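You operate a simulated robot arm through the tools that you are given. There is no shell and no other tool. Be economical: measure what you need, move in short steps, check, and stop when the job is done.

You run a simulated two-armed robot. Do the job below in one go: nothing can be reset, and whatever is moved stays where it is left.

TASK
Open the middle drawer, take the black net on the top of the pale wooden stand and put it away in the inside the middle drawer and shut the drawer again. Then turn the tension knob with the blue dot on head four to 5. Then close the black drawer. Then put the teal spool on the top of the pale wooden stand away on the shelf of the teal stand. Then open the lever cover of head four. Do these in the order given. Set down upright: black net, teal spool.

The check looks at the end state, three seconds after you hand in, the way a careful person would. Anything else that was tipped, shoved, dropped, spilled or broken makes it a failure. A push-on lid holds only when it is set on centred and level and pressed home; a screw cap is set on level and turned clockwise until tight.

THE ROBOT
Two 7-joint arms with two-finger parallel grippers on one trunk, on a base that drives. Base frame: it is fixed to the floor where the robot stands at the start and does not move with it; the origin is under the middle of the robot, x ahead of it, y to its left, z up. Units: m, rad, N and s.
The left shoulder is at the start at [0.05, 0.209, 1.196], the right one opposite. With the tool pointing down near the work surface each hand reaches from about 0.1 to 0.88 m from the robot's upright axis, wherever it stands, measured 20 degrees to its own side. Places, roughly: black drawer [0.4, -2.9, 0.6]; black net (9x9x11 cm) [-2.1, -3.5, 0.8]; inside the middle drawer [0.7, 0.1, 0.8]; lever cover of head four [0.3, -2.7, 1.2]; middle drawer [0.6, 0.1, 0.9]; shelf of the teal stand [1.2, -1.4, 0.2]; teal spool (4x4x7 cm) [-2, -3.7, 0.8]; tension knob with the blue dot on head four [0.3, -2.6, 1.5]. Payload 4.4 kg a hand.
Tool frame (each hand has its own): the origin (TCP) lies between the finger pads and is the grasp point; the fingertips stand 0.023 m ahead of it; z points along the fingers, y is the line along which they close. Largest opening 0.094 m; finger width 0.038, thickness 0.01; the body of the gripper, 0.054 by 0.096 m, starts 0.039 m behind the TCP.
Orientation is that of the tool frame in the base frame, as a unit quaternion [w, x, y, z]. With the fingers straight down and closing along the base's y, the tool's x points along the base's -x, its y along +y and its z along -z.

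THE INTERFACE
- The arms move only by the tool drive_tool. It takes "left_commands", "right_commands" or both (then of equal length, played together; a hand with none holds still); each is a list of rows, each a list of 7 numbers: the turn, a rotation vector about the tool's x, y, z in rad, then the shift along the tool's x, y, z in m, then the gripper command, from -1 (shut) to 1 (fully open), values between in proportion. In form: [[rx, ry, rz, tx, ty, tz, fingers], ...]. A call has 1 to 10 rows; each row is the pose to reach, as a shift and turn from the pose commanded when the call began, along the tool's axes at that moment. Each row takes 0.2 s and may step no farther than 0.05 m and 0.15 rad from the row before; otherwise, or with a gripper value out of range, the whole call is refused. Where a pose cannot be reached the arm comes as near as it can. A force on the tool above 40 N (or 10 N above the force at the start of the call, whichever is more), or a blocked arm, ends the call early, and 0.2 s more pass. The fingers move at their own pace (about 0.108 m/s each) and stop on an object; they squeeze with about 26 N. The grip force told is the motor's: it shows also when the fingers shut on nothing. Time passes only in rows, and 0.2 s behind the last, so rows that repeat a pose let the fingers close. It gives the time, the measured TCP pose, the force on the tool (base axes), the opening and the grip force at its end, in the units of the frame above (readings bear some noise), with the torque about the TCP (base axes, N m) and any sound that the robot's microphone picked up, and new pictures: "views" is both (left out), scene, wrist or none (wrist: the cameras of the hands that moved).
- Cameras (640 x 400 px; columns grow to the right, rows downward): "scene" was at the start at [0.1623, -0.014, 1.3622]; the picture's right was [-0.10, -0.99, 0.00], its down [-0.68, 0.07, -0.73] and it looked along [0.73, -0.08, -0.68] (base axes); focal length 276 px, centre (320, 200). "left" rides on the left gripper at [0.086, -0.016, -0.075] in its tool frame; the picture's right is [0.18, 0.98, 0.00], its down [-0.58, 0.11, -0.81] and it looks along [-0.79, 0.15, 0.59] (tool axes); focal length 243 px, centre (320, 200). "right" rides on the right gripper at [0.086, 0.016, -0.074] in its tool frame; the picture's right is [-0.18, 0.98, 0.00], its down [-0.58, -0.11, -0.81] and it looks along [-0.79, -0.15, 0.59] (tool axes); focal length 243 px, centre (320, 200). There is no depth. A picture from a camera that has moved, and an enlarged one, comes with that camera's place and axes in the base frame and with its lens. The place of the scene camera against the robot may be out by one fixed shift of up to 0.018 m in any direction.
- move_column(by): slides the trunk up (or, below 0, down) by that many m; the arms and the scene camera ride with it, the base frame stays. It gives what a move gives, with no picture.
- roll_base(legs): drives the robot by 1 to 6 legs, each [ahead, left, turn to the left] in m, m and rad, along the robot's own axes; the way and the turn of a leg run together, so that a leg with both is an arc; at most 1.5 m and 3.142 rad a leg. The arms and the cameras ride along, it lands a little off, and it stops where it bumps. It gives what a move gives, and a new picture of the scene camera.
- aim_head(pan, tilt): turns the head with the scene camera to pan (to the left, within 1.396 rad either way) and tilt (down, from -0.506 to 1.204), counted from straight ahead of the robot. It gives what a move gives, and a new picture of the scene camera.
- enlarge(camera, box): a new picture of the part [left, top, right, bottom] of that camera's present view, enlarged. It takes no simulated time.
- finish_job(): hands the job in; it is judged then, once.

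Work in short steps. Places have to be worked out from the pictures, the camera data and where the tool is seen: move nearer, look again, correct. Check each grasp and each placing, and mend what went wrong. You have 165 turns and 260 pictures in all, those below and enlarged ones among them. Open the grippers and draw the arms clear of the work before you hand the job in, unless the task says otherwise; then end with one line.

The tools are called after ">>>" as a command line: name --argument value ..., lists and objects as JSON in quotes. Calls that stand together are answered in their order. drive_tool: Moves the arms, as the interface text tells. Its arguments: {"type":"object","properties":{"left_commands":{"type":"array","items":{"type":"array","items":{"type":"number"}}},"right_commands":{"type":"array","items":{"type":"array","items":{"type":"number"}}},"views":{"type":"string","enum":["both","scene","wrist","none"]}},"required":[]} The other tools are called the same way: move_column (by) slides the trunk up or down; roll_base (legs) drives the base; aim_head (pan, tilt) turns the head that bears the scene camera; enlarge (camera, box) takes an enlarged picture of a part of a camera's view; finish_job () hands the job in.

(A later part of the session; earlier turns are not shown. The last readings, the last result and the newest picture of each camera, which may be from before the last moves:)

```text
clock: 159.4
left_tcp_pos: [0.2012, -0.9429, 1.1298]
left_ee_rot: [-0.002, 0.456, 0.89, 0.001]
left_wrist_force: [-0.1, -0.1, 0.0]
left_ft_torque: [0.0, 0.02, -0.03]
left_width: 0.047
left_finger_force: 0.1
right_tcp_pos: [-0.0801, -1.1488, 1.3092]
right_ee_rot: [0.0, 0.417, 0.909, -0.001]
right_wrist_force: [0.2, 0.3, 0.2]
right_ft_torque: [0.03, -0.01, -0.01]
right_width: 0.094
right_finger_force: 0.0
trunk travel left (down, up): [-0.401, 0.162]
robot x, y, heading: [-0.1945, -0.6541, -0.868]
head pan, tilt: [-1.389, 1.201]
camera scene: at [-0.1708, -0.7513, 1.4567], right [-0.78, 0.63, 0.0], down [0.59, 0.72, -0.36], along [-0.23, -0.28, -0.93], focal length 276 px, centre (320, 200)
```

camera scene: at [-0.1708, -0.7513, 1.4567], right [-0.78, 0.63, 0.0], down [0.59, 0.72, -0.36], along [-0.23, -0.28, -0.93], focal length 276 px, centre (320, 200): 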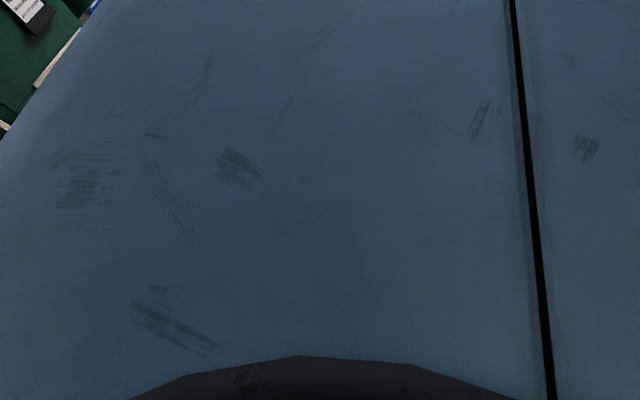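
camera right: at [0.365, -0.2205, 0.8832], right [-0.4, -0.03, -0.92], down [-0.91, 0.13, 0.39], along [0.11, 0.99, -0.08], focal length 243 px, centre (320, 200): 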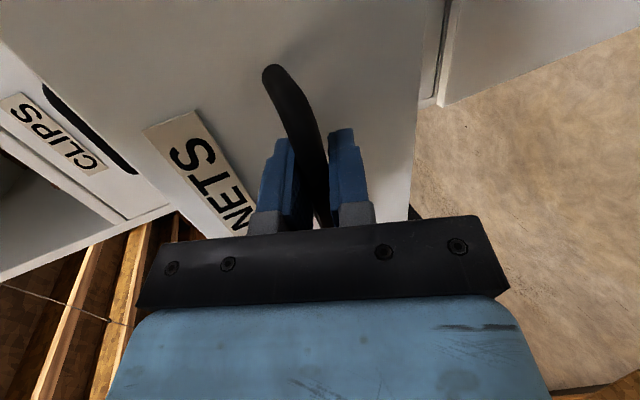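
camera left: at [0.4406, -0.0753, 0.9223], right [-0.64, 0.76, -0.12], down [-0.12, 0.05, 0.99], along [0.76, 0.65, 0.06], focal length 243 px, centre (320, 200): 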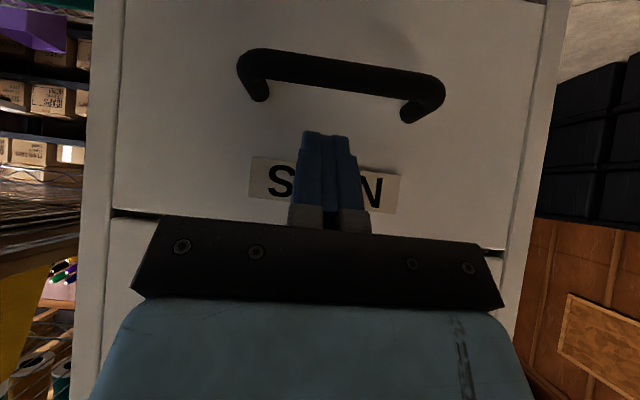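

I need a closer look at the passage, so I drive 0.45 m toward it and look through.

>>> roll_base --legs '[[0, 0, -0.07], [0.45, 0, 0]]'

>>> aim_head --pan -0.05 --tilt 0.65

```text
clock: 162.6
left_tcp_pos: [0.4452, -1.3321, 1.13]
left_ee_rot: [-0.001, 0.487, 0.873, 0.0]
left_wrist_force: [0.4, 0.9, 0.0]
left_ft_torque: [-0.01, 0.01, -0.01]
left_width: 0.047
left_finger_force: 0.1
right_tcp_pos: [0.1512, -1.517, 1.3089]
right_ee_rot: [0.001, 0.45, 0.893, -0.002]
right_wrist_force: [0.9, -0.1, -0.3]
right_ft_torque: [0.02, 0.02, -0.03]
right_width: 0.0938
right_finger_force: 0.0
trunk travel left (down, up): [-0.401, 0.162]
robot x, y, heading: [0.0736, -1.011, -0.935]
head pan, tilt: [-1.389, 1.201]
camera scene: at [0.089, -1.113, 1.4567], right [-0.73, 0.68, 0.0], down [0.64, 0.68, -0.36], along [-0.25, -0.26, -0.93], focal length 276 px, centre (320, 200)
```

scene: 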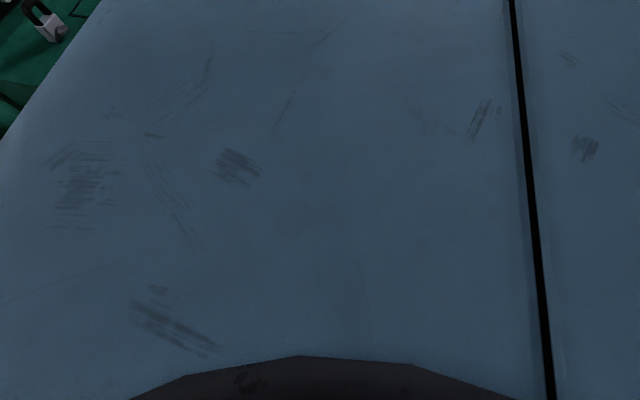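

```text
clock: 164.1
left_tcp_pos: [0.4462, -1.3316, 1.1299]
left_ee_rot: [-0.002, 0.488, 0.873, 0.0]
left_wrist_force: [-0.2, -0.2, -0.7]
left_ft_torque: [0.0, 0.0, 0.02]
left_width: 0.0471
left_finger_force: 0.1
right_tcp_pos: [0.1511, -1.5169, 1.309]
right_ee_rot: [0.001, 0.45, 0.893, -0.002]
right_wrist_force: [-0.9, 0.8, -0.2]
right_ft_torque: [-0.01, -0.01, 0.02]
right_width: 0.0941
right_finger_force: 0.0
trunk travel left (down, up): [-0.401, 0.162]
robot x, y, heading: [0.0723, -1.0101, -0.936]
head pan, tilt: [-0.051, 0.649]
camera scene: at [0.1753, -1.1448, 1.497], right [-0.83, -0.55, 0.0], down [-0.33, 0.5, -0.8], along [0.44, -0.66, -0.6], focal length 276 px, centre (320, 200)
```

scene: 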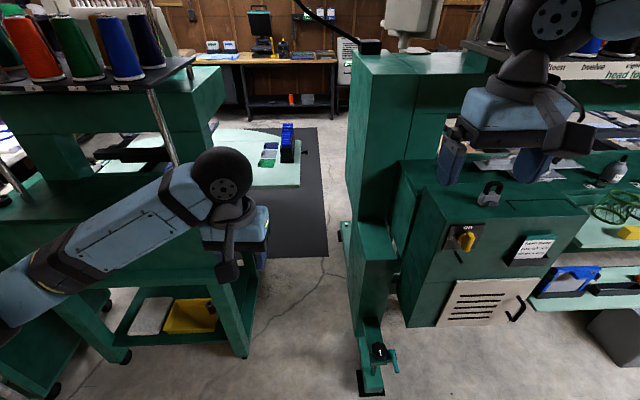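

The sign "head four" faces this side of the big machine, so its heads can be worked from here. I look right at it.

>>> aim_head --pan -0.6 --tilt 0.3

```text
clock: 165.1
left_tcp_pos: [0.446, -1.3312, 1.13]
left_ee_rot: [-0.002, 0.487, 0.874, 0.001]
left_wrist_force: [0.1, -0.3, 0.2]
left_ft_torque: [0.0, -0.03, 0.01]
left_width: 0.047
left_finger_force: 0.2
right_tcp_pos: [0.1511, -1.5158, 1.3085]
right_ee_rot: [0.001, 0.45, 0.893, -0.001]
right_wrist_force: [-0.1, 0.6, 0.1]
right_ft_torque: [0.0, -0.02, 0.02]
right_width: 0.0942
right_finger_force: 0.0
trunk travel left (down, up): [-0.401, 0.162]
robot x, y, heading: [0.0712, -1.0149, -0.937]
head pan, tilt: [-0.6, 0.3]
camera scene: at [0.1308, -1.1658, 1.5287], right [-1.0, -0.04, 0.0], down [-0.01, 0.3, -0.96], along [0.03, -0.95, -0.3], focal length 276 px, centre (320, 200)
```

scene: 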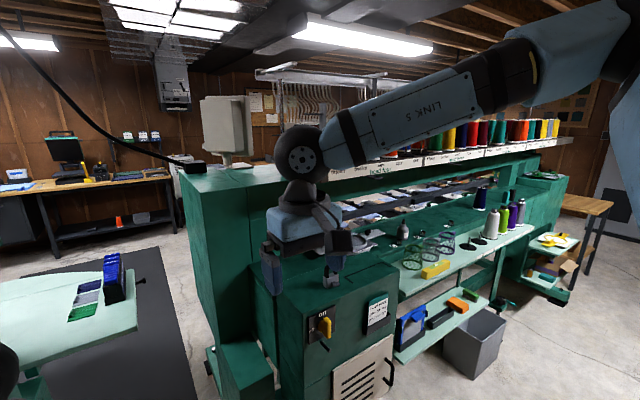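

The heads aren't visible from here because the right arm hides them. I slide 0.75 m right along the machine to stand in front of head four's position.

>>> roll_base --legs '[[0, -0.75, 0]]'

>>> aim_head --pan 0.05 --tilt 0.3

```text
clock: 172.0
left_tcp_pos: [-0.1523, -1.7733, 1.1298]
left_ee_rot: [-0.001, 0.487, 0.874, 0.002]
left_wrist_force: [0.5, 0.6, -0.8]
left_ft_torque: [0.04, -0.03, -0.02]
left_width: 0.0472
left_finger_force: 0.0
right_tcp_pos: [-0.4484, -1.9574, 1.3101]
right_ee_rot: [0.0, 0.451, 0.892, -0.001]
right_wrist_force: [0.7, 0.5, 0.3]
right_ft_torque: [0.06, 0.01, 0.03]
right_width: 0.094
right_finger_force: 0.0
trunk travel left (down, up): [-0.401, 0.162]
robot x, y, heading: [-0.526, -1.4511, -0.935]
head pan, tilt: [-0.6, 0.3]
camera scene: at [-0.4682, -1.6064, 1.5288], right [-1.0, -0.03, 0.0], down [-0.01, 0.3, -0.96], along [0.03, -0.95, -0.3], focal length 276 px, centre (320, 200)
```

scene: 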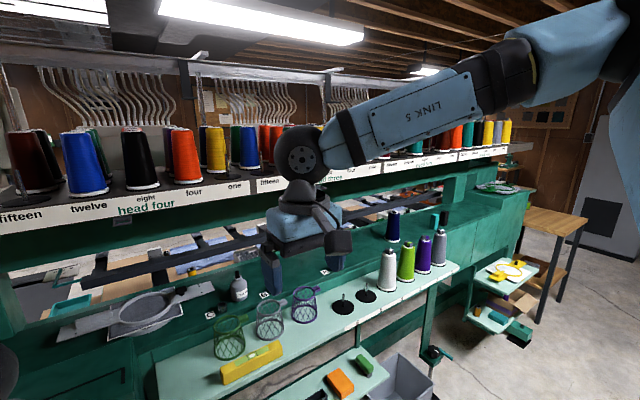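

```text
clock: 173.0
left_tcp_pos: [-0.154, -1.7714, 1.1297]
left_ee_rot: [-0.002, 0.487, 0.874, 0.001]
left_wrist_force: [0.5, -0.1, -0.4]
left_ft_torque: [-0.01, -0.02, 0.01]
left_width: 0.0469
left_finger_force: 0.1
right_tcp_pos: [-0.4477, -1.9571, 1.3104]
right_ee_rot: [0.001, 0.451, 0.893, -0.001]
right_wrist_force: [0.1, -0.7, 0.6]
right_ft_torque: [0.02, 0.01, -0.01]
right_width: 0.0942
right_finger_force: 0.1
trunk travel left (down, up): [-0.401, 0.162]
robot x, y, heading: [-0.523, -1.4565, -0.938]
head pan, tilt: [0.051, 0.3]
camera scene: at [-0.4124, -1.5855, 1.5287], right [-0.78, -0.63, 0.0], down [-0.19, 0.23, -0.96], along [0.6, -0.74, -0.3], focal length 276 px, centre (320, 200)
```

scene: 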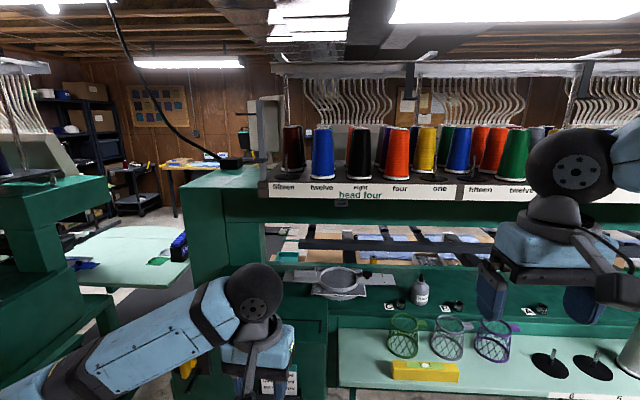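

Rack, tubes and target positions show that head four's knob, cover and drawer are on the far (south-east) side. The north-east gap is only about 0.25 m, so I go around the south-west end; I strafe along the machine first.

>>> roll_base --legs '[[0, -1.5, 0], [0, -1.5, 0], [0, -0.5, 0]]'

>>> aim_head --pan 0.0 --tilt 0.4

```text
clock: 203.4
left_tcp_pos: [-2.9672, -3.813, 1.1294]
left_ee_rot: [-0.002, 0.492, 0.871, 0.0]
left_wrist_force: [-0.4, -0.3, 0.2]
left_ft_torque: [0.0, 0.01, 0.01]
left_width: 0.0472
left_finger_force: 0.0
right_tcp_pos: [-3.2614, -3.9943, 1.3106]
right_ee_rot: [0.001, 0.455, 0.891, -0.001]
right_wrist_force: [0.5, 0.2, -0.6]
right_ft_torque: [0.0, -0.01, 0.02]
right_width: 0.094
right_finger_force: 0.0
trunk travel left (down, up): [-0.401, 0.162]
robot x, y, heading: [-3.3295, -3.4895, -0.939]
head pan, tilt: [0.051, 0.3]
camera scene: at [-3.2231, -3.623, 1.5287], right [-0.78, -0.62, 0.0], down [-0.18, 0.23, -0.96], along [0.6, -0.75, -0.3], focal length 276 px, centre (320, 200)
```

scene: 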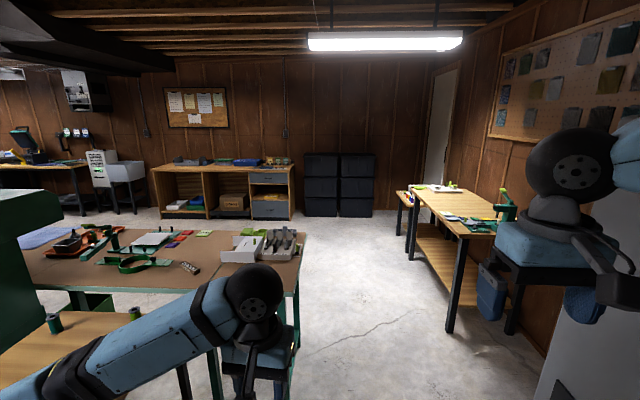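

```text
clock: 204.1
left_tcp_pos: [-2.9678, -3.8136, 1.13]
left_ee_rot: [-0.001, 0.492, 0.87, 0.001]
left_wrist_force: [-0.3, 0.0, 0.2]
left_ft_torque: [0.02, -0.01, -0.03]
left_width: 0.0468
left_finger_force: 0.1
right_tcp_pos: [-3.2618, -3.9953, 1.3082]
right_ee_rot: [0.002, 0.454, 0.891, -0.001]
right_wrist_force: [0.4, 0.2, 0.1]
right_ft_torque: [0.02, 0.0, 0.02]
right_width: 0.0939
right_finger_force: 0.2
trunk travel left (down, up): [-0.401, 0.162]
robot x, y, heading: [-3.3349, -3.4897, -0.945]
head pan, tilt: [0.0, 0.4]
camera scene: at [-3.2275, -3.6254, 1.5195], right [-0.81, -0.58, 0.0], down [-0.23, 0.32, -0.92], along [0.54, -0.75, -0.39], focal length 276 px, centre (320, 200)
```

scene: 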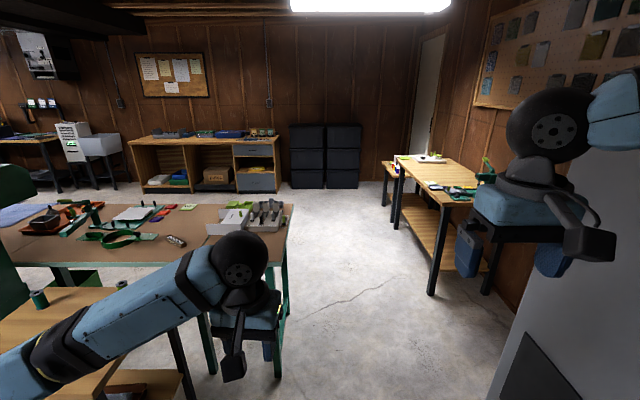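

There's open floor beyond, and the passage between the brown table and the grey cabinet is about 1.1 m. I raise the trunk so the elbow clears the cabinet, centre myself, and drive through.

>>> move_column --by 0.15

>>> roll_base --legs '[[0, -0.29, 0], [1.2, 0, 0], [1.2, 0, 0]]'

```text
clock: 205.9
left_tcp_pos: [-2.9666, -3.8127, 1.2795]
left_ee_rot: [-0.001, 0.492, 0.871, 0.0]
left_wrist_force: [0.8, -0.4, -0.4]
left_ft_torque: [-0.04, 0.01, 0.0]
left_width: 0.0468
left_finger_force: 0.0
right_tcp_pos: [-3.2626, -3.9942, 1.4598]
right_ee_rot: [0.002, 0.455, 0.891, -0.002]
right_wrist_force: [0.6, 0.4, -0.4]
right_ft_torque: [-0.01, 0.0, 0.02]
right_width: 0.0941
right_finger_force: 0.1
trunk travel left (down, up): [-0.551, 0.012]
robot x, y, heading: [-3.3324, -3.4891, -0.946]
head pan, tilt: [0.0, 0.4]
```

```text
clock: 220.3
left_tcp_pos: [-1.7891, -5.9077, 1.281]
left_ee_rot: [-0.001, 0.485, 0.875, 0.002]
left_wrist_force: [0.3, -0.6, -0.5]
left_ft_torque: [0.0, 0.02, -0.02]
left_width: 0.0473
left_finger_force: 0.0
right_tcp_pos: [-2.0823, -6.0945, 1.4613]
right_ee_rot: [0.002, 0.448, 0.894, -0.002]
right_wrist_force: [0.0, -0.6, -0.3]
right_ft_torque: [-0.04, -0.01, -0.01]
right_width: 0.094
right_finger_force: 0.0
trunk travel left (down, up): [-0.551, 0.012]
robot x, y, heading: [-2.1575, -5.5911, -0.932]
head pan, tilt: [0.0, 0.4]
camera scene: at [-2.0532, -5.724, 1.6696], right [-0.8, -0.6, 0.0], down [-0.23, 0.31, -0.92], along [0.55, -0.74, -0.39], focal length 276 px, centre (320, 200)
```

scene: 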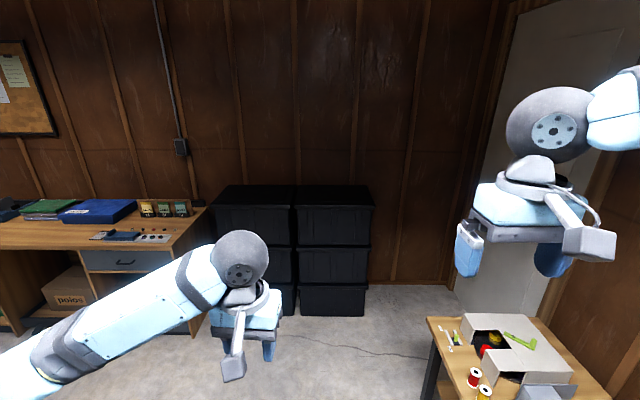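

Through. I turn left to face along the operator side of the big machine and look.

>>> roll_base --legs '[[0, 0, 1.565]]'

>>> aim_head --pan 0.3 --tilt 0.35

```text
clock: 224.5
left_tcp_pos: [-1.8367, -5.2272, 1.28]
left_ee_rot: [-0.002, -0.266, 0.964, 0.0]
left_wrist_force: [-0.1, 0.3, 0.0]
left_ft_torque: [0.01, 0.04, 0.0]
left_width: 0.0468
left_finger_force: 0.1
right_tcp_pos: [-1.6556, -5.5222, 1.4583]
right_ee_rot: [0.002, -0.306, 0.952, 0.0]
right_wrist_force: [-0.6, -0.6, 0.0]
right_ft_torque: [0.0, -0.01, -0.02]
right_width: 0.0944
right_finger_force: 0.1
trunk travel left (down, up): [-0.551, 0.012]
robot x, y, heading: [-2.1617, -5.5893, 0.622]
head pan, tilt: [0.0, 0.4]
camera scene: at [-2.0178, -5.5035, 1.6695], right [0.58, -0.81, 0.0], down [-0.32, -0.23, -0.92], along [0.75, 0.53, -0.39], focal length 276 px, centre (320, 200)
```

scene: 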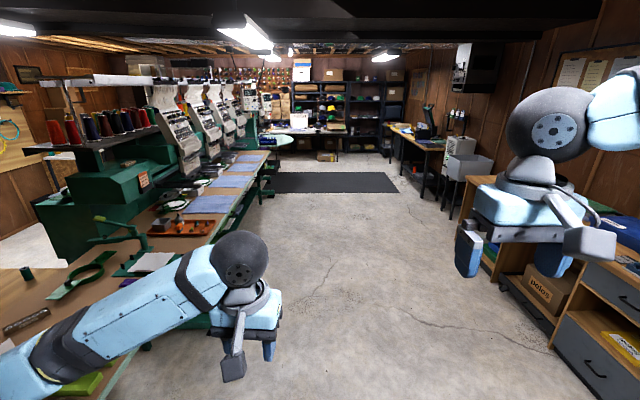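

```text
clock: 225.3
left_tcp_pos: [-1.8369, -5.2252, 1.2802]
left_ee_rot: [-0.001, -0.266, 0.964, -0.001]
left_wrist_force: [0.6, 0.3, 0.2]
left_ft_torque: [-0.02, -0.01, -0.02]
left_width: 0.0472
left_finger_force: 0.1
right_tcp_pos: [-1.6568, -5.5222, 1.4595]
right_ee_rot: [0.002, -0.305, 0.952, 0.001]
right_wrist_force: [-0.9, 0.9, 0.7]
right_ft_torque: [0.02, 0.0, 0.0]
right_width: 0.0939
right_finger_force: 0.0
trunk travel left (down, up): [-0.551, 0.012]
robot x, y, heading: [-2.1623, -5.591, 0.62]
head pan, tilt: [0.3, 0.351]
camera scene: at [-2.0369, -5.4829, 1.674], right [0.79, -0.61, 0.0], down [-0.21, -0.27, -0.94], along [0.57, 0.75, -0.34], focal length 276 px, centre (320, 200)
```

scene: 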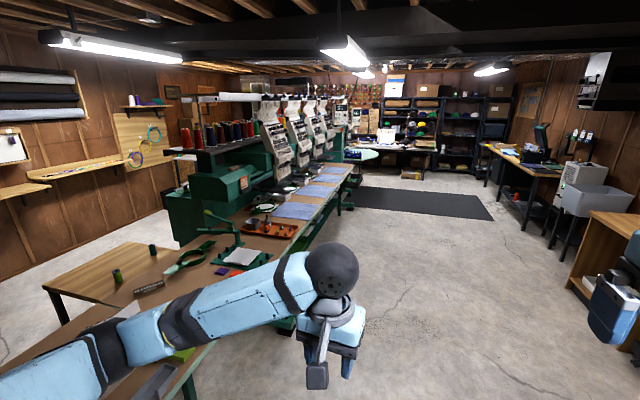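

The four heads are on this side, with head four at the far end. I shift 0.3 m away from the table edge and drive up along it.

>>> roll_base --legs '[[0, -0.35, 0], [1.3, 0, 0], [1.3, 0, 0], [0.95, 0, 0]]'

>>> aim_head --pan 1.2 --tilt 0.4

```text
clock: 245.7
left_tcp_pos: [1.2752, -3.4894, 1.2807]
left_ee_rot: [-0.001, -0.258, 0.966, -0.001]
left_wrist_force: [0.0, 0.2, -0.5]
left_ft_torque: [0.01, -0.04, -0.01]
left_width: 0.047
left_finger_force: 0.0
right_tcp_pos: [1.4518, -3.7883, 1.4594]
right_ee_rot: [0.002, -0.297, 0.955, 0.0]
right_wrist_force: [0.1, 0.1, -0.6]
right_ft_torque: [0.02, 0.01, 0.0]
right_width: 0.094
right_finger_force: 0.0
trunk travel left (down, up): [-0.551, 0.012]
robot x, y, heading: [0.9467, -3.8445, 0.602]
head pan, tilt: [0.3, 0.351]
camera scene: at [1.07, -3.7424, 1.6741], right [0.79, -0.62, 0.0], down [-0.21, -0.27, -0.94], along [0.58, 0.74, -0.34], focal length 276 px, centre (320, 200)
```

scene: 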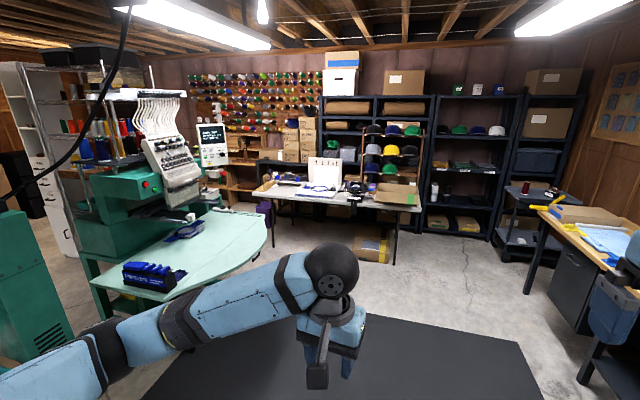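

```text
clock: 246.9
left_tcp_pos: [1.2756, -3.4877, 1.2796]
left_ee_rot: [-0.001, -0.259, 0.966, -0.001]
left_wrist_force: [0.3, 0.0, 0.6]
left_ft_torque: [0.04, 0.01, 0.01]
left_width: 0.047
left_finger_force: 0.2
right_tcp_pos: [1.4508, -3.787, 1.4584]
right_ee_rot: [0.002, -0.298, 0.954, 0.0]
right_wrist_force: [0.4, 0.1, -0.7]
right_ft_torque: [-0.01, -0.01, -0.04]
right_width: 0.094
right_finger_force: 0.0
trunk travel left (down, up): [-0.551, 0.012]
robot x, y, heading: [0.9455, -3.8471, 0.604]
head pan, tilt: [1.201, 0.4]
camera scene: at [0.9917, -3.7249, 1.6695], right [0.97, 0.23, 0.0], down [0.09, -0.38, -0.92], along [-0.21, 0.9, -0.39], focal length 276 px, centre (320, 200)
```

scene: 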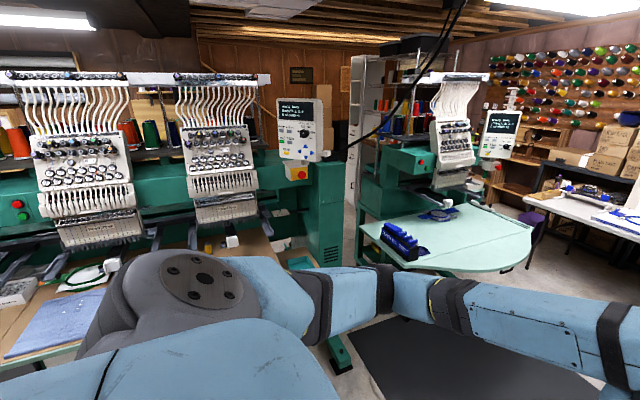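

Head four is in view. I turn left to face the machine squarely.

>>> roll_base --legs '[[0, 0, 1.6]]'

>>> aim_head --pan 0.0 --tilt 0.35

```text
clock: 251.2
left_tcp_pos: [0.5783, -3.5255, 1.2808]
left_ee_rot: [0.001, 0.871, -0.491, 0.002]
left_wrist_force: [0.3, -0.9, 0.6]
left_ft_torque: [0.03, 0.01, -0.01]
left_width: 0.0472
left_finger_force: 0.0
right_tcp_pos: [0.8732, -3.3437, 1.46]
right_ee_rot: [-0.002, 0.891, -0.454, -0.001]
right_wrist_force: [-0.9, 0.1, -0.9]
right_ft_torque: [-0.01, -0.03, -0.01]
right_width: 0.094
right_finger_force: 0.0
trunk travel left (down, up): [-0.551, 0.012]
robot x, y, heading: [0.947, -3.8474, 2.198]
head pan, tilt: [1.201, 0.4]
camera scene: at [0.8286, -3.822, 1.6695], right [-0.25, 0.97, 0.0], down [0.38, 0.1, -0.92], along [-0.89, -0.23, -0.39], focal length 276 px, centre (320, 200)
```

scene: 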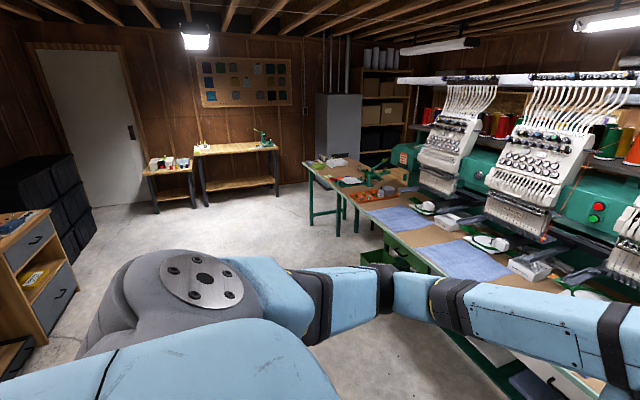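

```text
clock: 252.6
left_tcp_pos: [0.578, -3.525, 1.2798]
left_ee_rot: [0.0, 0.871, -0.491, 0.002]
left_wrist_force: [-0.3, -0.2, -0.1]
left_ft_torque: [0.0, -0.04, -0.01]
left_width: 0.0471
left_finger_force: 0.0
right_tcp_pos: [0.8729, -3.343, 1.4593]
right_ee_rot: [-0.002, 0.891, -0.454, -0.001]
right_wrist_force: [0.5, 0.1, -0.5]
right_ft_torque: [0.0, 0.02, -0.03]
right_width: 0.0939
right_finger_force: 0.0
trunk travel left (down, up): [-0.551, 0.012]
robot x, y, heading: [0.9435, -3.8463, 2.198]
head pan, tilt: [0.0, 0.351]
camera scene: at [0.8633, -3.7233, 1.674], right [0.81, 0.59, 0.0], down [0.2, -0.28, -0.94], along [-0.55, 0.76, -0.34], focal length 276 px, centre (320, 200)
```

scene: 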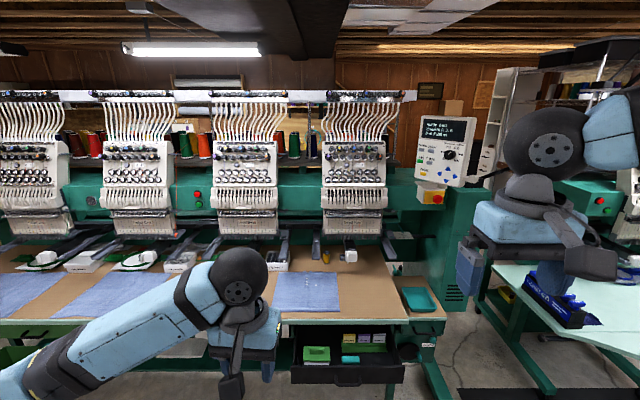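

Head four is the rightmost head, and the black drawer stands open below it. I zoom in on both.

>>> enlarge --camera "scene" --box '[300, 80, 420, 250]'

>>> enlarge --camera "scene" --box '[270, 230, 450, 400]'

```text
2.35 times, centred on (360, 165) of scene
camera zoom: at [0.8633, -3.7233, 1.674], right [0.81, 0.59, 0.0], down [0.2, -0.28, -0.94], along [-0.55, 0.76, -0.34], focal length 649 px, centre (226, 282)
```

zoom: 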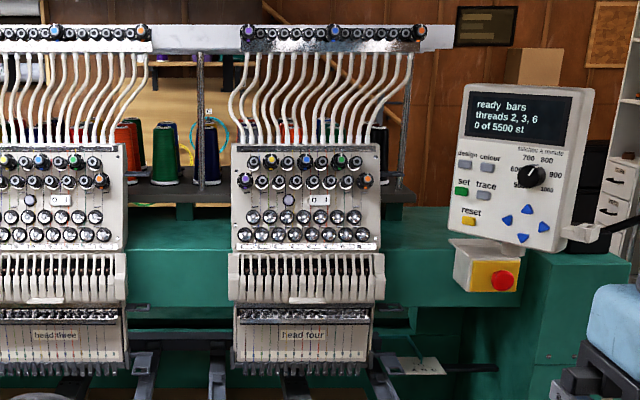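

```text
2.35 times, centred on (360, 315) of scene
camera zoom: at [0.8633, -3.7233, 1.674], right [0.81, 0.59, 0.0], down [0.2, -0.28, -0.94], along [-0.55, 0.76, -0.34], focal length 649 px, centre (226, -71)
```

zoom: 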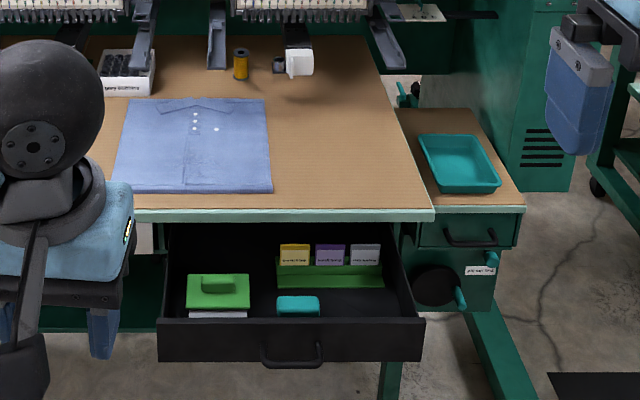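

I drive closer, keeping clear of the open drawer, and zoom in on the knobs of head four.

>>> roll_base --legs '[[0.45, 0, 0]]'

>>> aim_head --pan -0.2 --tilt 0.25

>>> enlarge --camera "scene" --box '[260, 100, 380, 200]'

```text
clock: 255.3
left_tcp_pos: [0.31, -3.1585, 1.2801]
left_ee_rot: [0.001, 0.872, -0.49, 0.002]
left_wrist_force: [0.1, 0.3, -0.1]
left_ft_torque: [0.01, 0.01, 0.02]
left_width: 0.0468
left_finger_force: 0.0
right_tcp_pos: [0.6048, -2.9753, 1.4608]
right_ee_rot: [-0.002, 0.892, -0.452, -0.002]
right_wrist_force: [1.0, -0.4, 0.7]
right_ft_torque: [0.01, 0.04, 0.03]
right_width: 0.0942
right_finger_force: 0.1
trunk travel left (down, up): [-0.551, 0.012]
robot x, y, heading: [0.6783, -3.4807, 2.198]
head pan, tilt: [0.0, 0.351]
camera scene: at [0.5963, -3.3551, 1.6742], right [0.81, 0.59, 0.0], down [0.2, -0.28, -0.94], along [-0.55, 0.76, -0.34], focal length 276 px, centre (320, 200)
```

scene: 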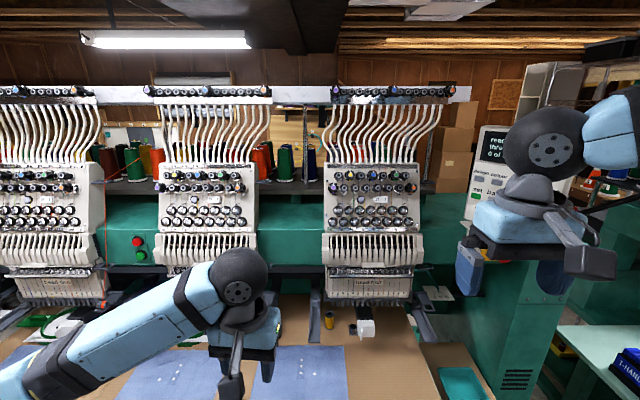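

```text
clock: 256.1
left_tcp_pos: [0.3082, -3.1559, 1.2796]
left_ee_rot: [0.001, 0.871, -0.49, 0.001]
left_wrist_force: [-0.1, 0.7, 0.8]
left_ft_torque: [-0.02, 0.02, 0.0]
left_width: 0.0471
left_finger_force: 0.0
right_tcp_pos: [0.6031, -2.9726, 1.4589]
right_ee_rot: [-0.002, 0.892, -0.453, -0.002]
right_wrist_force: [1.0, 0.2, -0.1]
right_ft_torque: [-0.05, -0.01, -0.01]
right_width: 0.0941
right_finger_force: 0.0
trunk travel left (down, up): [-0.551, 0.012]
robot x, y, heading: [0.6756, -3.4768, 2.203]
head pan, tilt: [-0.201, 0.25]
camera scene: at [0.611, -3.3437, 1.6834], right [0.91, 0.42, 0.0], down [0.1, -0.23, -0.97], along [-0.4, 0.88, -0.25], focal length 276 px, centre (320, 200)
```

scene: 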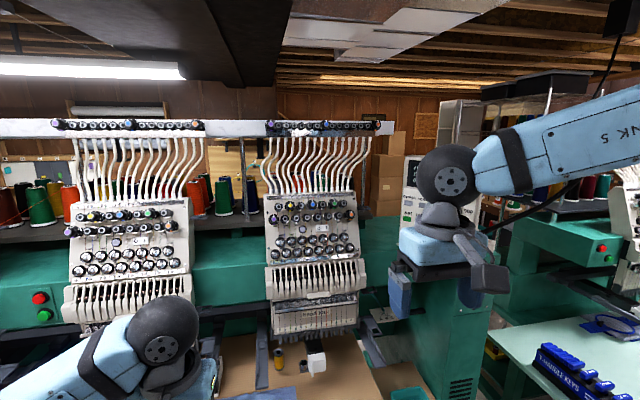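

```text
4.00 times, centred on (320, 150) of scene
camera zoom: at [0.611, -3.3437, 1.6834], right [0.91, 0.42, 0.0], down [0.1, -0.23, -0.97], along [-0.4, 0.88, -0.25], focal length 1104 px, centre (320, 400)
```

zoom: 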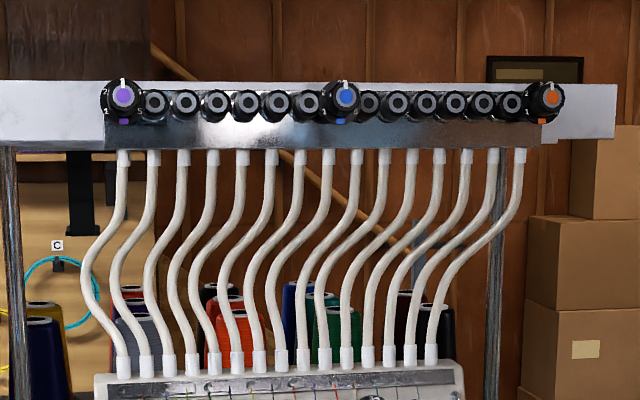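

The rail knobs are at z ≈ 1.7, while the target is at z ≈ 1.5, so it's on the head itself. I zoom in on that panel.

>>> enlarge --camera "scene" --box '[262, 188, 368, 264]'

>>> enlarge --camera "scene" --box '[262, 255, 368, 340]'

```text
5.26 times, centred on (315, 226) of scene
camera zoom: at [0.611, -3.3437, 1.6834], right [0.91, 0.42, 0.0], down [0.1, -0.23, -0.97], along [-0.4, 0.88, -0.25], focal length 1452 px, centre (346, 63)
```

zoom: 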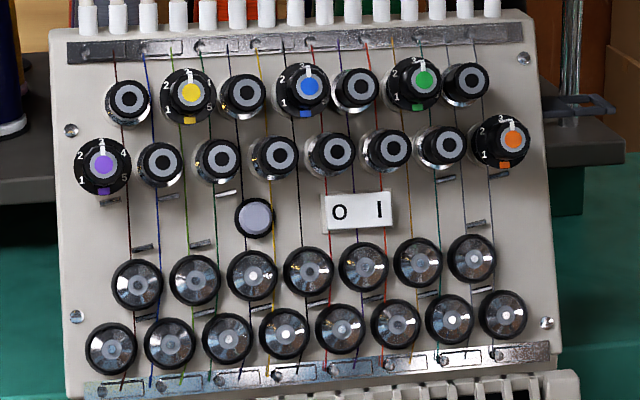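

```text
4.71 times, centred on (315, 298) of scene
camera zoom: at [0.611, -3.3437, 1.6834], right [0.91, 0.42, 0.0], down [0.1, -0.23, -0.97], along [-0.4, 0.88, -0.25], focal length 1299 px, centre (344, -259)
```

zoom: 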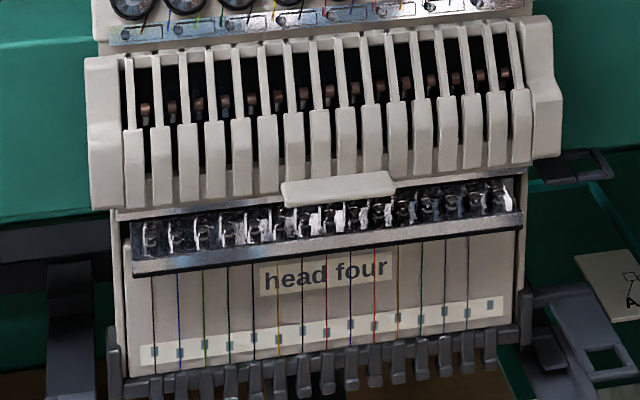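

The blue-dot knob sits in the top row with its pointer up at 3; the scale runs 1–5 clockwise, so 5 needs about +124° clockwise. I turn the right hand horizontal (fingers forward) to study it with the wrist camera.

>>> drive_tool --right_commands '[[0, -0.145, 0, 0, 0, 0, 0.2], [0, -0.29, 0, 0, 0, 0, 0.2], [0, -0.435, 0, 0, 0, 0, 0.2], [0, -0.58, 0, 0, 0, 0, 0.2], [0, -0.725, 0, 0, 0, 0, 0.2], [0, -0.87, 0, 0, 0, 0, 0.2], [0, -1.015, 0, 0, 0, 0, 0.2], [0, -1.16, 0, 0, 0, 0, 0.2], [0, -1.3, 0, 0, 0, 0, 0.2], [0, -1.44, 0, 0, 0, 0, 0.2]]'

```text
clock: 258.3
left_tcp_pos: [0.3087, -3.1558, 1.2791]
left_ee_rot: [0.001, 0.872, -0.49, 0.002]
left_wrist_force: [-0.3, 0.4, 0.3]
left_ft_torque: [0.05, -0.01, -0.01]
left_width: 0.0467
left_finger_force: 0.0
right_tcp_pos: [0.5685, -2.9423, 1.4645]
right_ee_rot: [-0.293, 0.68, -0.345, -0.577]
right_wrist_force: [-1.0, -0.8, -0.3]
right_ft_torque: [-0.01, -0.01, 0.01]
right_width: 0.0562
right_finger_force: 0.2
right hand out of reach, approached as far as the arm can: row 7, 8, 9, 10
trunk travel left (down, up): [-0.551, 0.012]
robot x, y, heading: [0.6796, -3.4777, 2.202]
head pan, tilt: [-0.201, 0.25]
camera scene: at [0.6104, -3.3434, 1.6833], right [0.91, 0.41, 0.0], down [0.1, -0.23, -0.97], along [-0.4, 0.88, -0.25], focal length 276 px, centre (320, 200)
camera right: at [0.6089, -3.0209, 1.3906], right [-0.81, -0.56, 0.18], down [0.5, -0.5, 0.7], along [-0.3, 0.66, 0.69], focal length 243 px, centre (320, 200)
```

scene: 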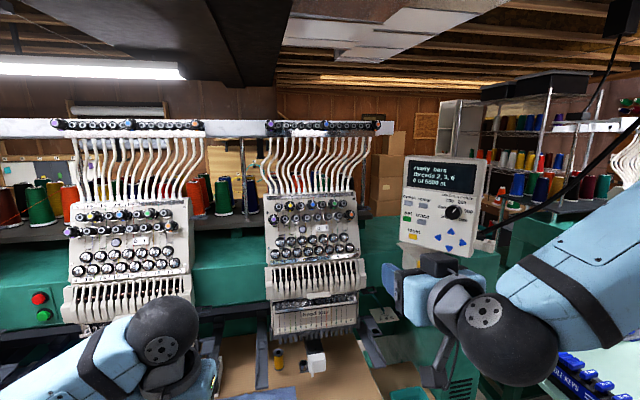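
right: 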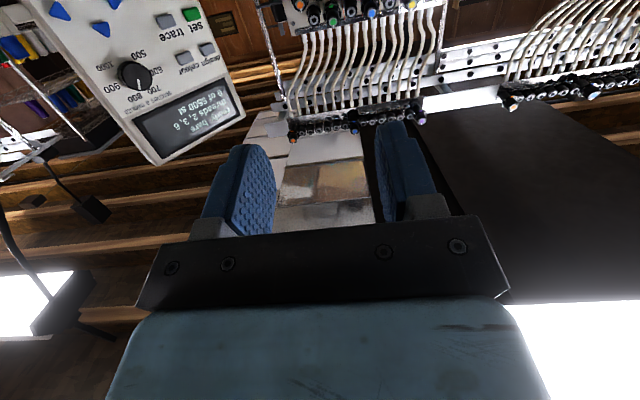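

The hand is nearly level and pointing at the head. I move it toward the knob, stopping about 0.2 m short, to look.

>>> drive_tool --right_commands '[[0, 0, 0, -0.009, 0.014, 0.04, 0.2], [0, 0, 0, -0.018, 0.028, 0.08, 0.2], [0, 0, 0, -0.027, 0.043, 0.12, 0.2], [0, 0, 0, -0.036, 0.057, 0.16, 0.2], [0, 0, 0, -0.045, 0.0715, 0.2, 0.2], [0, 0, 0, -0.045, 0.0715, 0.2, 0.2]]'

```text
clock: 259.7
left_tcp_pos: [0.3095, -3.1582, 1.2814]
left_ee_rot: [0.001, 0.872, -0.49, 0.002]
left_wrist_force: [0.8, -0.5, -0.4]
left_ft_torque: [-0.01, 0.03, 0.02]
left_width: 0.0473
left_finger_force: 0.2
right_tcp_pos: [0.3924, -2.8201, 1.4818]
right_ee_rot: [-0.3, 0.669, -0.339, -0.589]
right_wrist_force: [0.2, 0.5, -0.1]
right_ft_torque: [0.02, -0.03, -0.01]
right_width: 0.0565
right_finger_force: 0.1
trunk travel left (down, up): [-0.551, 0.012]
robot x, y, heading: [0.6764, -3.4792, 2.2]
head pan, tilt: [-0.201, 0.25]
camera scene: at [0.6123, -3.3455, 1.6837], right [0.91, 0.41, 0.0], down [0.1, -0.22, -0.97], along [-0.4, 0.88, -0.25], focal length 276 px, centre (320, 200)
camera right: at [0.4314, -2.8968, 1.4051], right [-0.81, -0.56, 0.18], down [0.52, -0.52, 0.68], along [-0.29, 0.64, 0.71], focal length 243 px, centre (320, 200)
```

scene: 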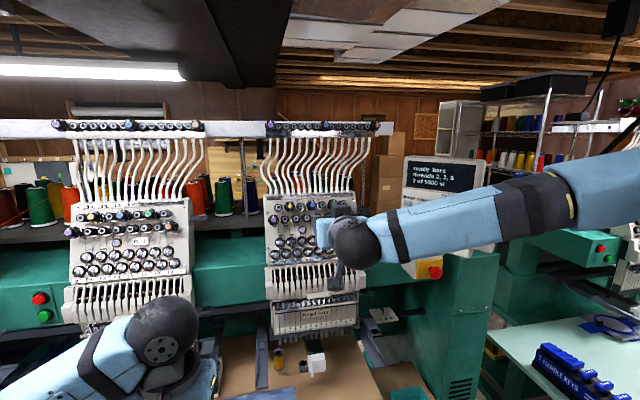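
right: 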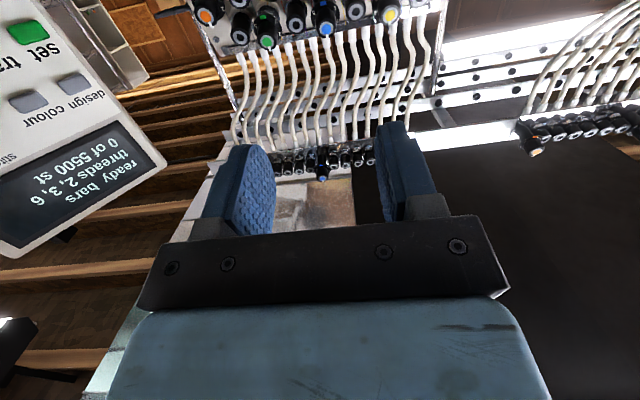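

The wrist camera sees the knobs from below, with the blue one at (325, 25). I zoom in to judge how far they stick out.

>>> enlarge --camera "right" --box '[180, 0, 440, 100]'

```text
2.46 times, centred on (310, 50) of right
camera zoom: at [0.4314, -2.8968, 1.4051], right [-0.81, -0.56, 0.18], down [0.52, -0.52, 0.68], along [-0.29, 0.64, 0.71], focal length 597 px, centre (345, 569)
```

zoom: 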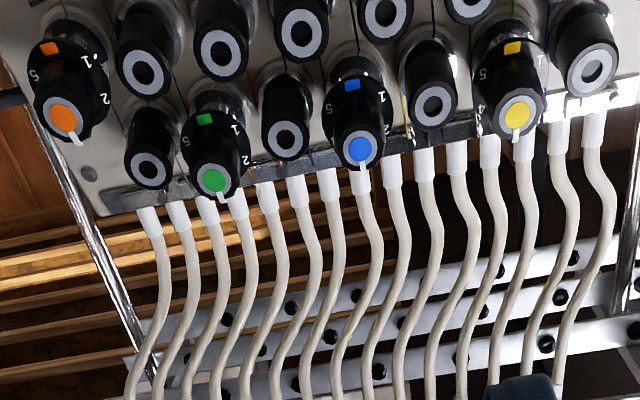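

The coloured knobs stand out about 1.5 cm further than the plain ones, so the fingertips can grip just the outer end (Ø ≈ 2 cm) and turn it clear. I pre-roll the hand by -62° and pitch it slightly down to match the tilted plate.

>>> drive_tool --right_commands '[[-0.0095, 0.0158, -0.1348, 0, 0, 0, 0.2], [-0.0189, 0.0315, -0.2695, 0, 0, 0, 0.2], [-0.0284, 0.0473, -0.4043, 0, 0, 0, 0.2], [-0.0379, 0.063, -0.539, 0, 0, 0, 0.2], [-0.0473, 0.0788, -0.6738, 0, 0, 0, 0.2], [-0.0568, 0.0945, -0.8085, 0, 0, 0, 0.2], [-0.0662, 0.1103, -0.9433, 0, 0, 0, 0.2], [-0.0757, 0.126, -1.078, 0, 0, 0, 0.2], [-0.0757, 0.126, -1.078, 0, 0, 0, 0.2]]'

```text
clock: 261.7
left_tcp_pos: [0.3086, -3.1573, 1.2805]
left_ee_rot: [0.001, 0.871, -0.49, 0.002]
left_wrist_force: [-0.2, -0.4, -0.2]
left_ft_torque: [-0.02, 0.03, -0.01]
left_width: 0.0469
left_finger_force: 0.1
right_tcp_pos: [0.3907, -2.8208, 1.4824]
right_ee_rot: [-0.514, 0.793, 0.056, -0.321]
right_wrist_force: [-0.2, 0.3, -0.9]
right_ft_torque: [-0.03, 0.01, 0.0]
right_width: 0.0564
right_finger_force: 0.1
trunk travel left (down, up): [-0.551, 0.012]
robot x, y, heading: [0.6766, -3.4775, 2.2]
head pan, tilt: [-0.201, 0.25]
camera scene: at [0.6114, -3.3442, 1.6835], right [0.91, 0.41, 0.0], down [0.1, -0.22, -0.97], along [-0.4, 0.88, -0.25], focal length 276 px, centre (320, 200)
camera right: at [0.4994, -2.8485, 1.4487], right [-0.38, -0.53, -0.75], down [0.03, -0.82, 0.57], along [-0.92, 0.2, 0.33], focal length 243 px, centre (320, 200)
```

scene: 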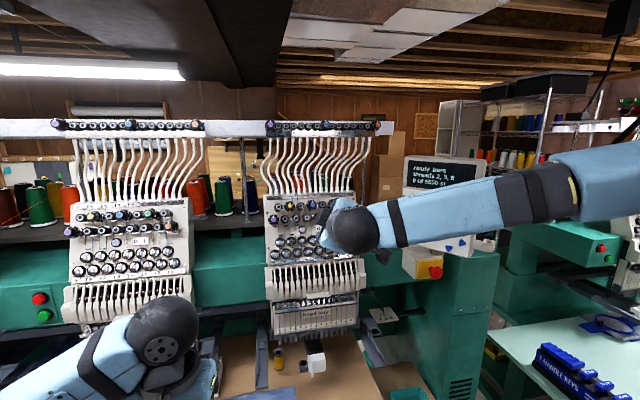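
right: 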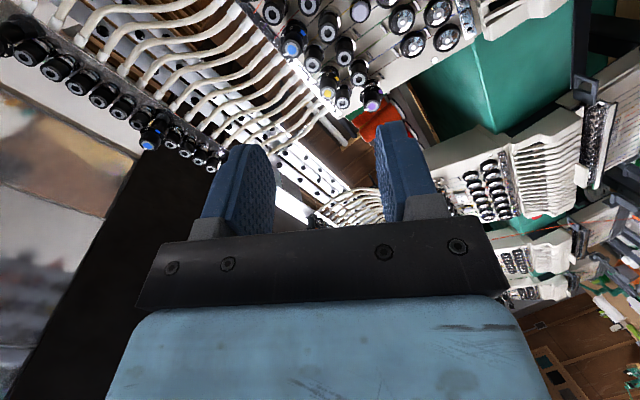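

Two wrist views now agree: the knob tip is at about (0.252, -2.630, 1.466). I move to a stand-off 6 cm in front of it along the tool axis.

>>> drive_tool --right_commands '[[0, 0, 0, -0.0055, -0.0104, 0.043, 0.2], [0, 0, 0, -0.011, -0.0207, 0.0855, 0.2], [0, 0, 0, -0.0165, -0.0311, 0.128, 0.2], [0, 0, 0, -0.022, -0.0415, 0.171, 0.2], [0, 0, 0, -0.022, -0.0415, 0.171, 0.2]]'

>>> enlarge --camera "scene" --box '[255, 180, 375, 260]'

```text
clock: 262.9
left_tcp_pos: [0.31, -3.1561, 1.2795]
left_ee_rot: [0.001, 0.872, -0.49, 0.002]
left_wrist_force: [-0.8, -0.5, 1.2]
left_ft_torque: [0.02, 0.0, 0.02]
left_width: 0.047
left_finger_force: 0.0
right_tcp_pos: [0.3734, -2.6901, 1.4987]
right_ee_rot: [-0.514, 0.793, 0.056, -0.323]
right_wrist_force: [0.7, -1.1, 0.4]
right_ft_torque: [0.02, 0.02, 0.04]
right_width: 0.0561
right_finger_force: 0.0
right hand out of reach, approached as far as the arm can: row 1, 2, 3, 4, 5
trunk travel left (down, up): [-0.551, 0.012]
robot x, y, heading: [0.6751, -3.4786, 2.199]
head pan, tilt: [-0.201, 0.25]
camera scene: at [0.6116, -3.345, 1.6836], right [0.91, 0.41, 0.0], down [0.1, -0.22, -0.97], along [-0.4, 0.88, -0.25], focal length 276 px, centre (320, 200)
camera right: at [0.4816, -2.7186, 1.4653], right [-0.38, -0.54, -0.75], down [0.03, -0.82, 0.57], along [-0.92, 0.2, 0.33], focal length 243 px, centre (320, 200)
```

scene: 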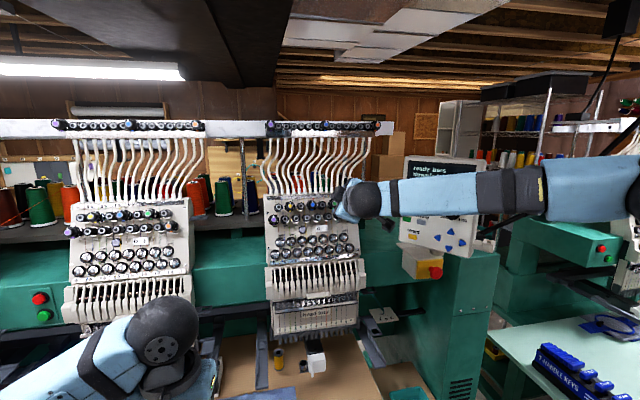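
right: 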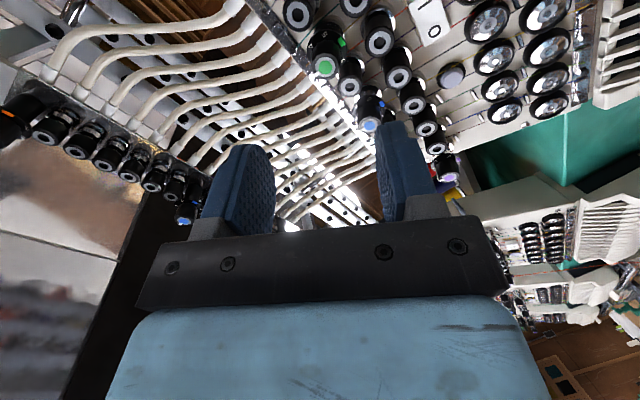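

```text
5.00 times, centred on (315, 220) of scene
camera zoom: at [0.6116, -3.345, 1.6836], right [0.91, 0.41, 0.0], down [0.1, -0.22, -0.97], along [-0.4, 0.88, -0.25], focal length 1380 px, centre (345, 100)
```

zoom: 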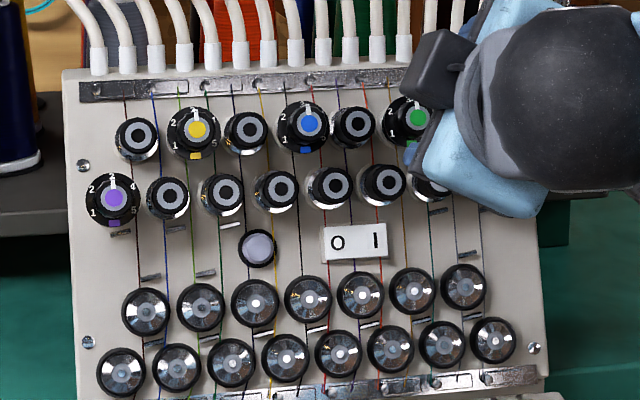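

The arm is at its sideways reach limit. I pull back 9 cm, then bring the base closer: 0.09 m ahead and 0.1 m left.

>>> drive_tool --right_commands '[[0, 0, 0, 0, 0, -0.045, 0.2], [0, 0, 0, 0, 0, -0.09, 0.2], [0, 0, 0, 0, 0, -0.12, 0.2], [0, 0, 0, 0, 0, -0.12, 0.2]]' --views "none"

>>> roll_base --legs '[[0, 0.1, 0], [0.09, 0, 0]]'

```text
clock: 263.9
left_tcp_pos: [0.3088, -3.1565, 1.2797]
left_ee_rot: [0.002, 0.872, -0.49, 0.001]
left_wrist_force: [0.6, 0.5, -0.1]
left_ft_torque: [0.01, -0.01, 0.01]
left_width: 0.047
left_finger_force: 0.0
right_tcp_pos: [0.4407, -2.7841, 1.5279]
right_ee_rot: [-0.513, 0.794, 0.056, -0.323]
right_wrist_force: [-0.8, 0.5, -0.6]
right_ft_torque: [0.02, 0.0, 0.01]
right_width: 0.0564
right_finger_force: 0.0
trunk travel left (down, up): [-0.551, 0.012]
robot x, y, heading: [0.6738, -3.4781, 2.197]
head pan, tilt: [-0.201, 0.25]
```

```text
clock: 266.1
left_tcp_pos: [0.1795, -3.1465, 1.2811]
left_ee_rot: [0.0, 0.871, -0.491, 0.001]
left_wrist_force: [0.0, 0.5, 0.3]
left_ft_torque: [0.01, 0.05, -0.02]
left_width: 0.0473
left_finger_force: 0.0
right_tcp_pos: [0.3124, -2.7736, 1.5317]
right_ee_rot: [-0.515, 0.792, 0.056, -0.323]
right_wrist_force: [0.6, -0.2, 0.2]
right_ft_torque: [0.01, 0.0, 0.02]
right_width: 0.056
right_finger_force: 0.1
trunk travel left (down, up): [-0.551, 0.012]
robot x, y, heading: [0.545, -3.4647, 2.195]
head pan, tilt: [-0.201, 0.25]
camera scene: at [0.4825, -3.334, 1.684], right [0.91, 0.41, 0.0], down [0.1, -0.22, -0.97], along [-0.4, 0.88, -0.24], focal length 276 px, centre (320, 200)
```

scene: 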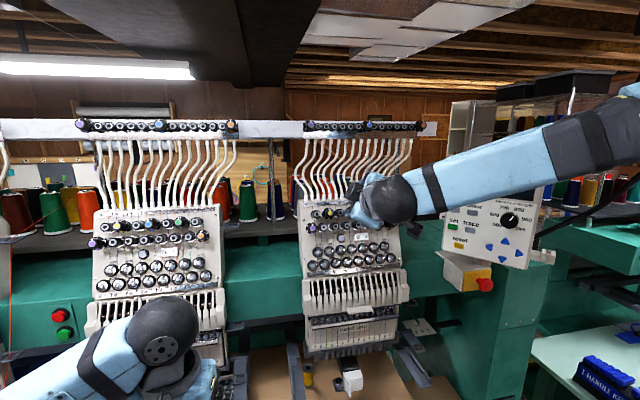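

I go again to the stand-off point in front of the blue knob.

>>> drive_tool --right_commands '[[0, 0, 0, 0.014, 0.001, 0.034, 0.2], [0, 0, 0, 0.028, 0.003, 0.068, 0.2], [0, 0, 0, 0.042, 0.004, 0.103, 0.2], [0, 0, 0, 0.042, 0.004, 0.103, 0.2]]' --views "wrist"

>>> enlarge --camera "scene" --box '[290, 170, 420, 250]'

```text
clock: 267.1
left_tcp_pos: [0.18, -3.1441, 1.28]
left_ee_rot: [0.0, 0.871, -0.491, 0.001]
left_wrist_force: [0.3, -0.9, -0.2]
left_ft_torque: [0.0, 0.01, -0.02]
left_width: 0.047
left_finger_force: 0.0
right_tcp_pos: [0.2874, -2.6756, 1.4803]
right_ee_rot: [-0.515, 0.792, 0.056, -0.322]
right_wrist_force: [0.4, -0.1, 0.4]
right_ft_torque: [-0.04, 0.01, 0.03]
right_width: 0.0563
right_finger_force: 0.1
trunk travel left (down, up): [-0.551, 0.012]
robot x, y, heading: [0.5453, -3.4634, 2.197]
head pan, tilt: [-0.201, 0.25]
camera right: at [0.3949, -2.7047, 1.447], right [-0.38, -0.53, -0.75], down [0.03, -0.82, 0.57], along [-0.92, 0.2, 0.33], focal length 243 px, centre (320, 200)
```

right: 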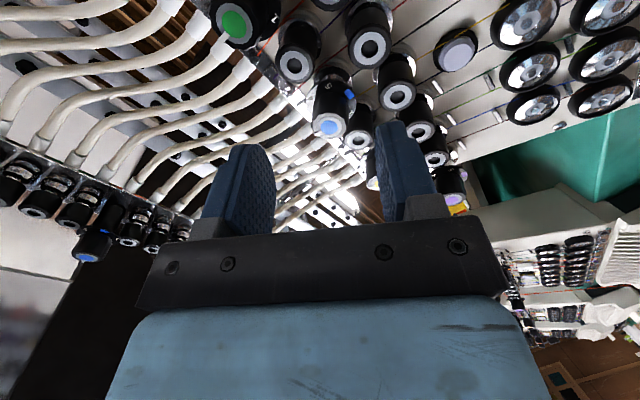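

```text
4.92 times, centred on (355, 210) of scene
camera zoom: at [0.4819, -3.3327, 1.6837], right [0.91, 0.41, 0.0], down [0.1, -0.22, -0.97], along [-0.4, 0.88, -0.25], focal length 1359 px, centre (148, 151)
```

zoom: 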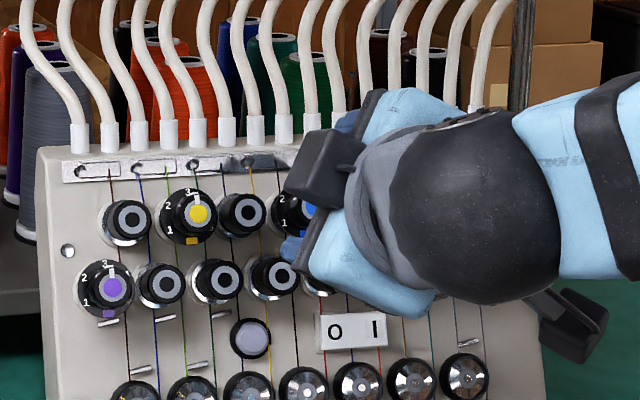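

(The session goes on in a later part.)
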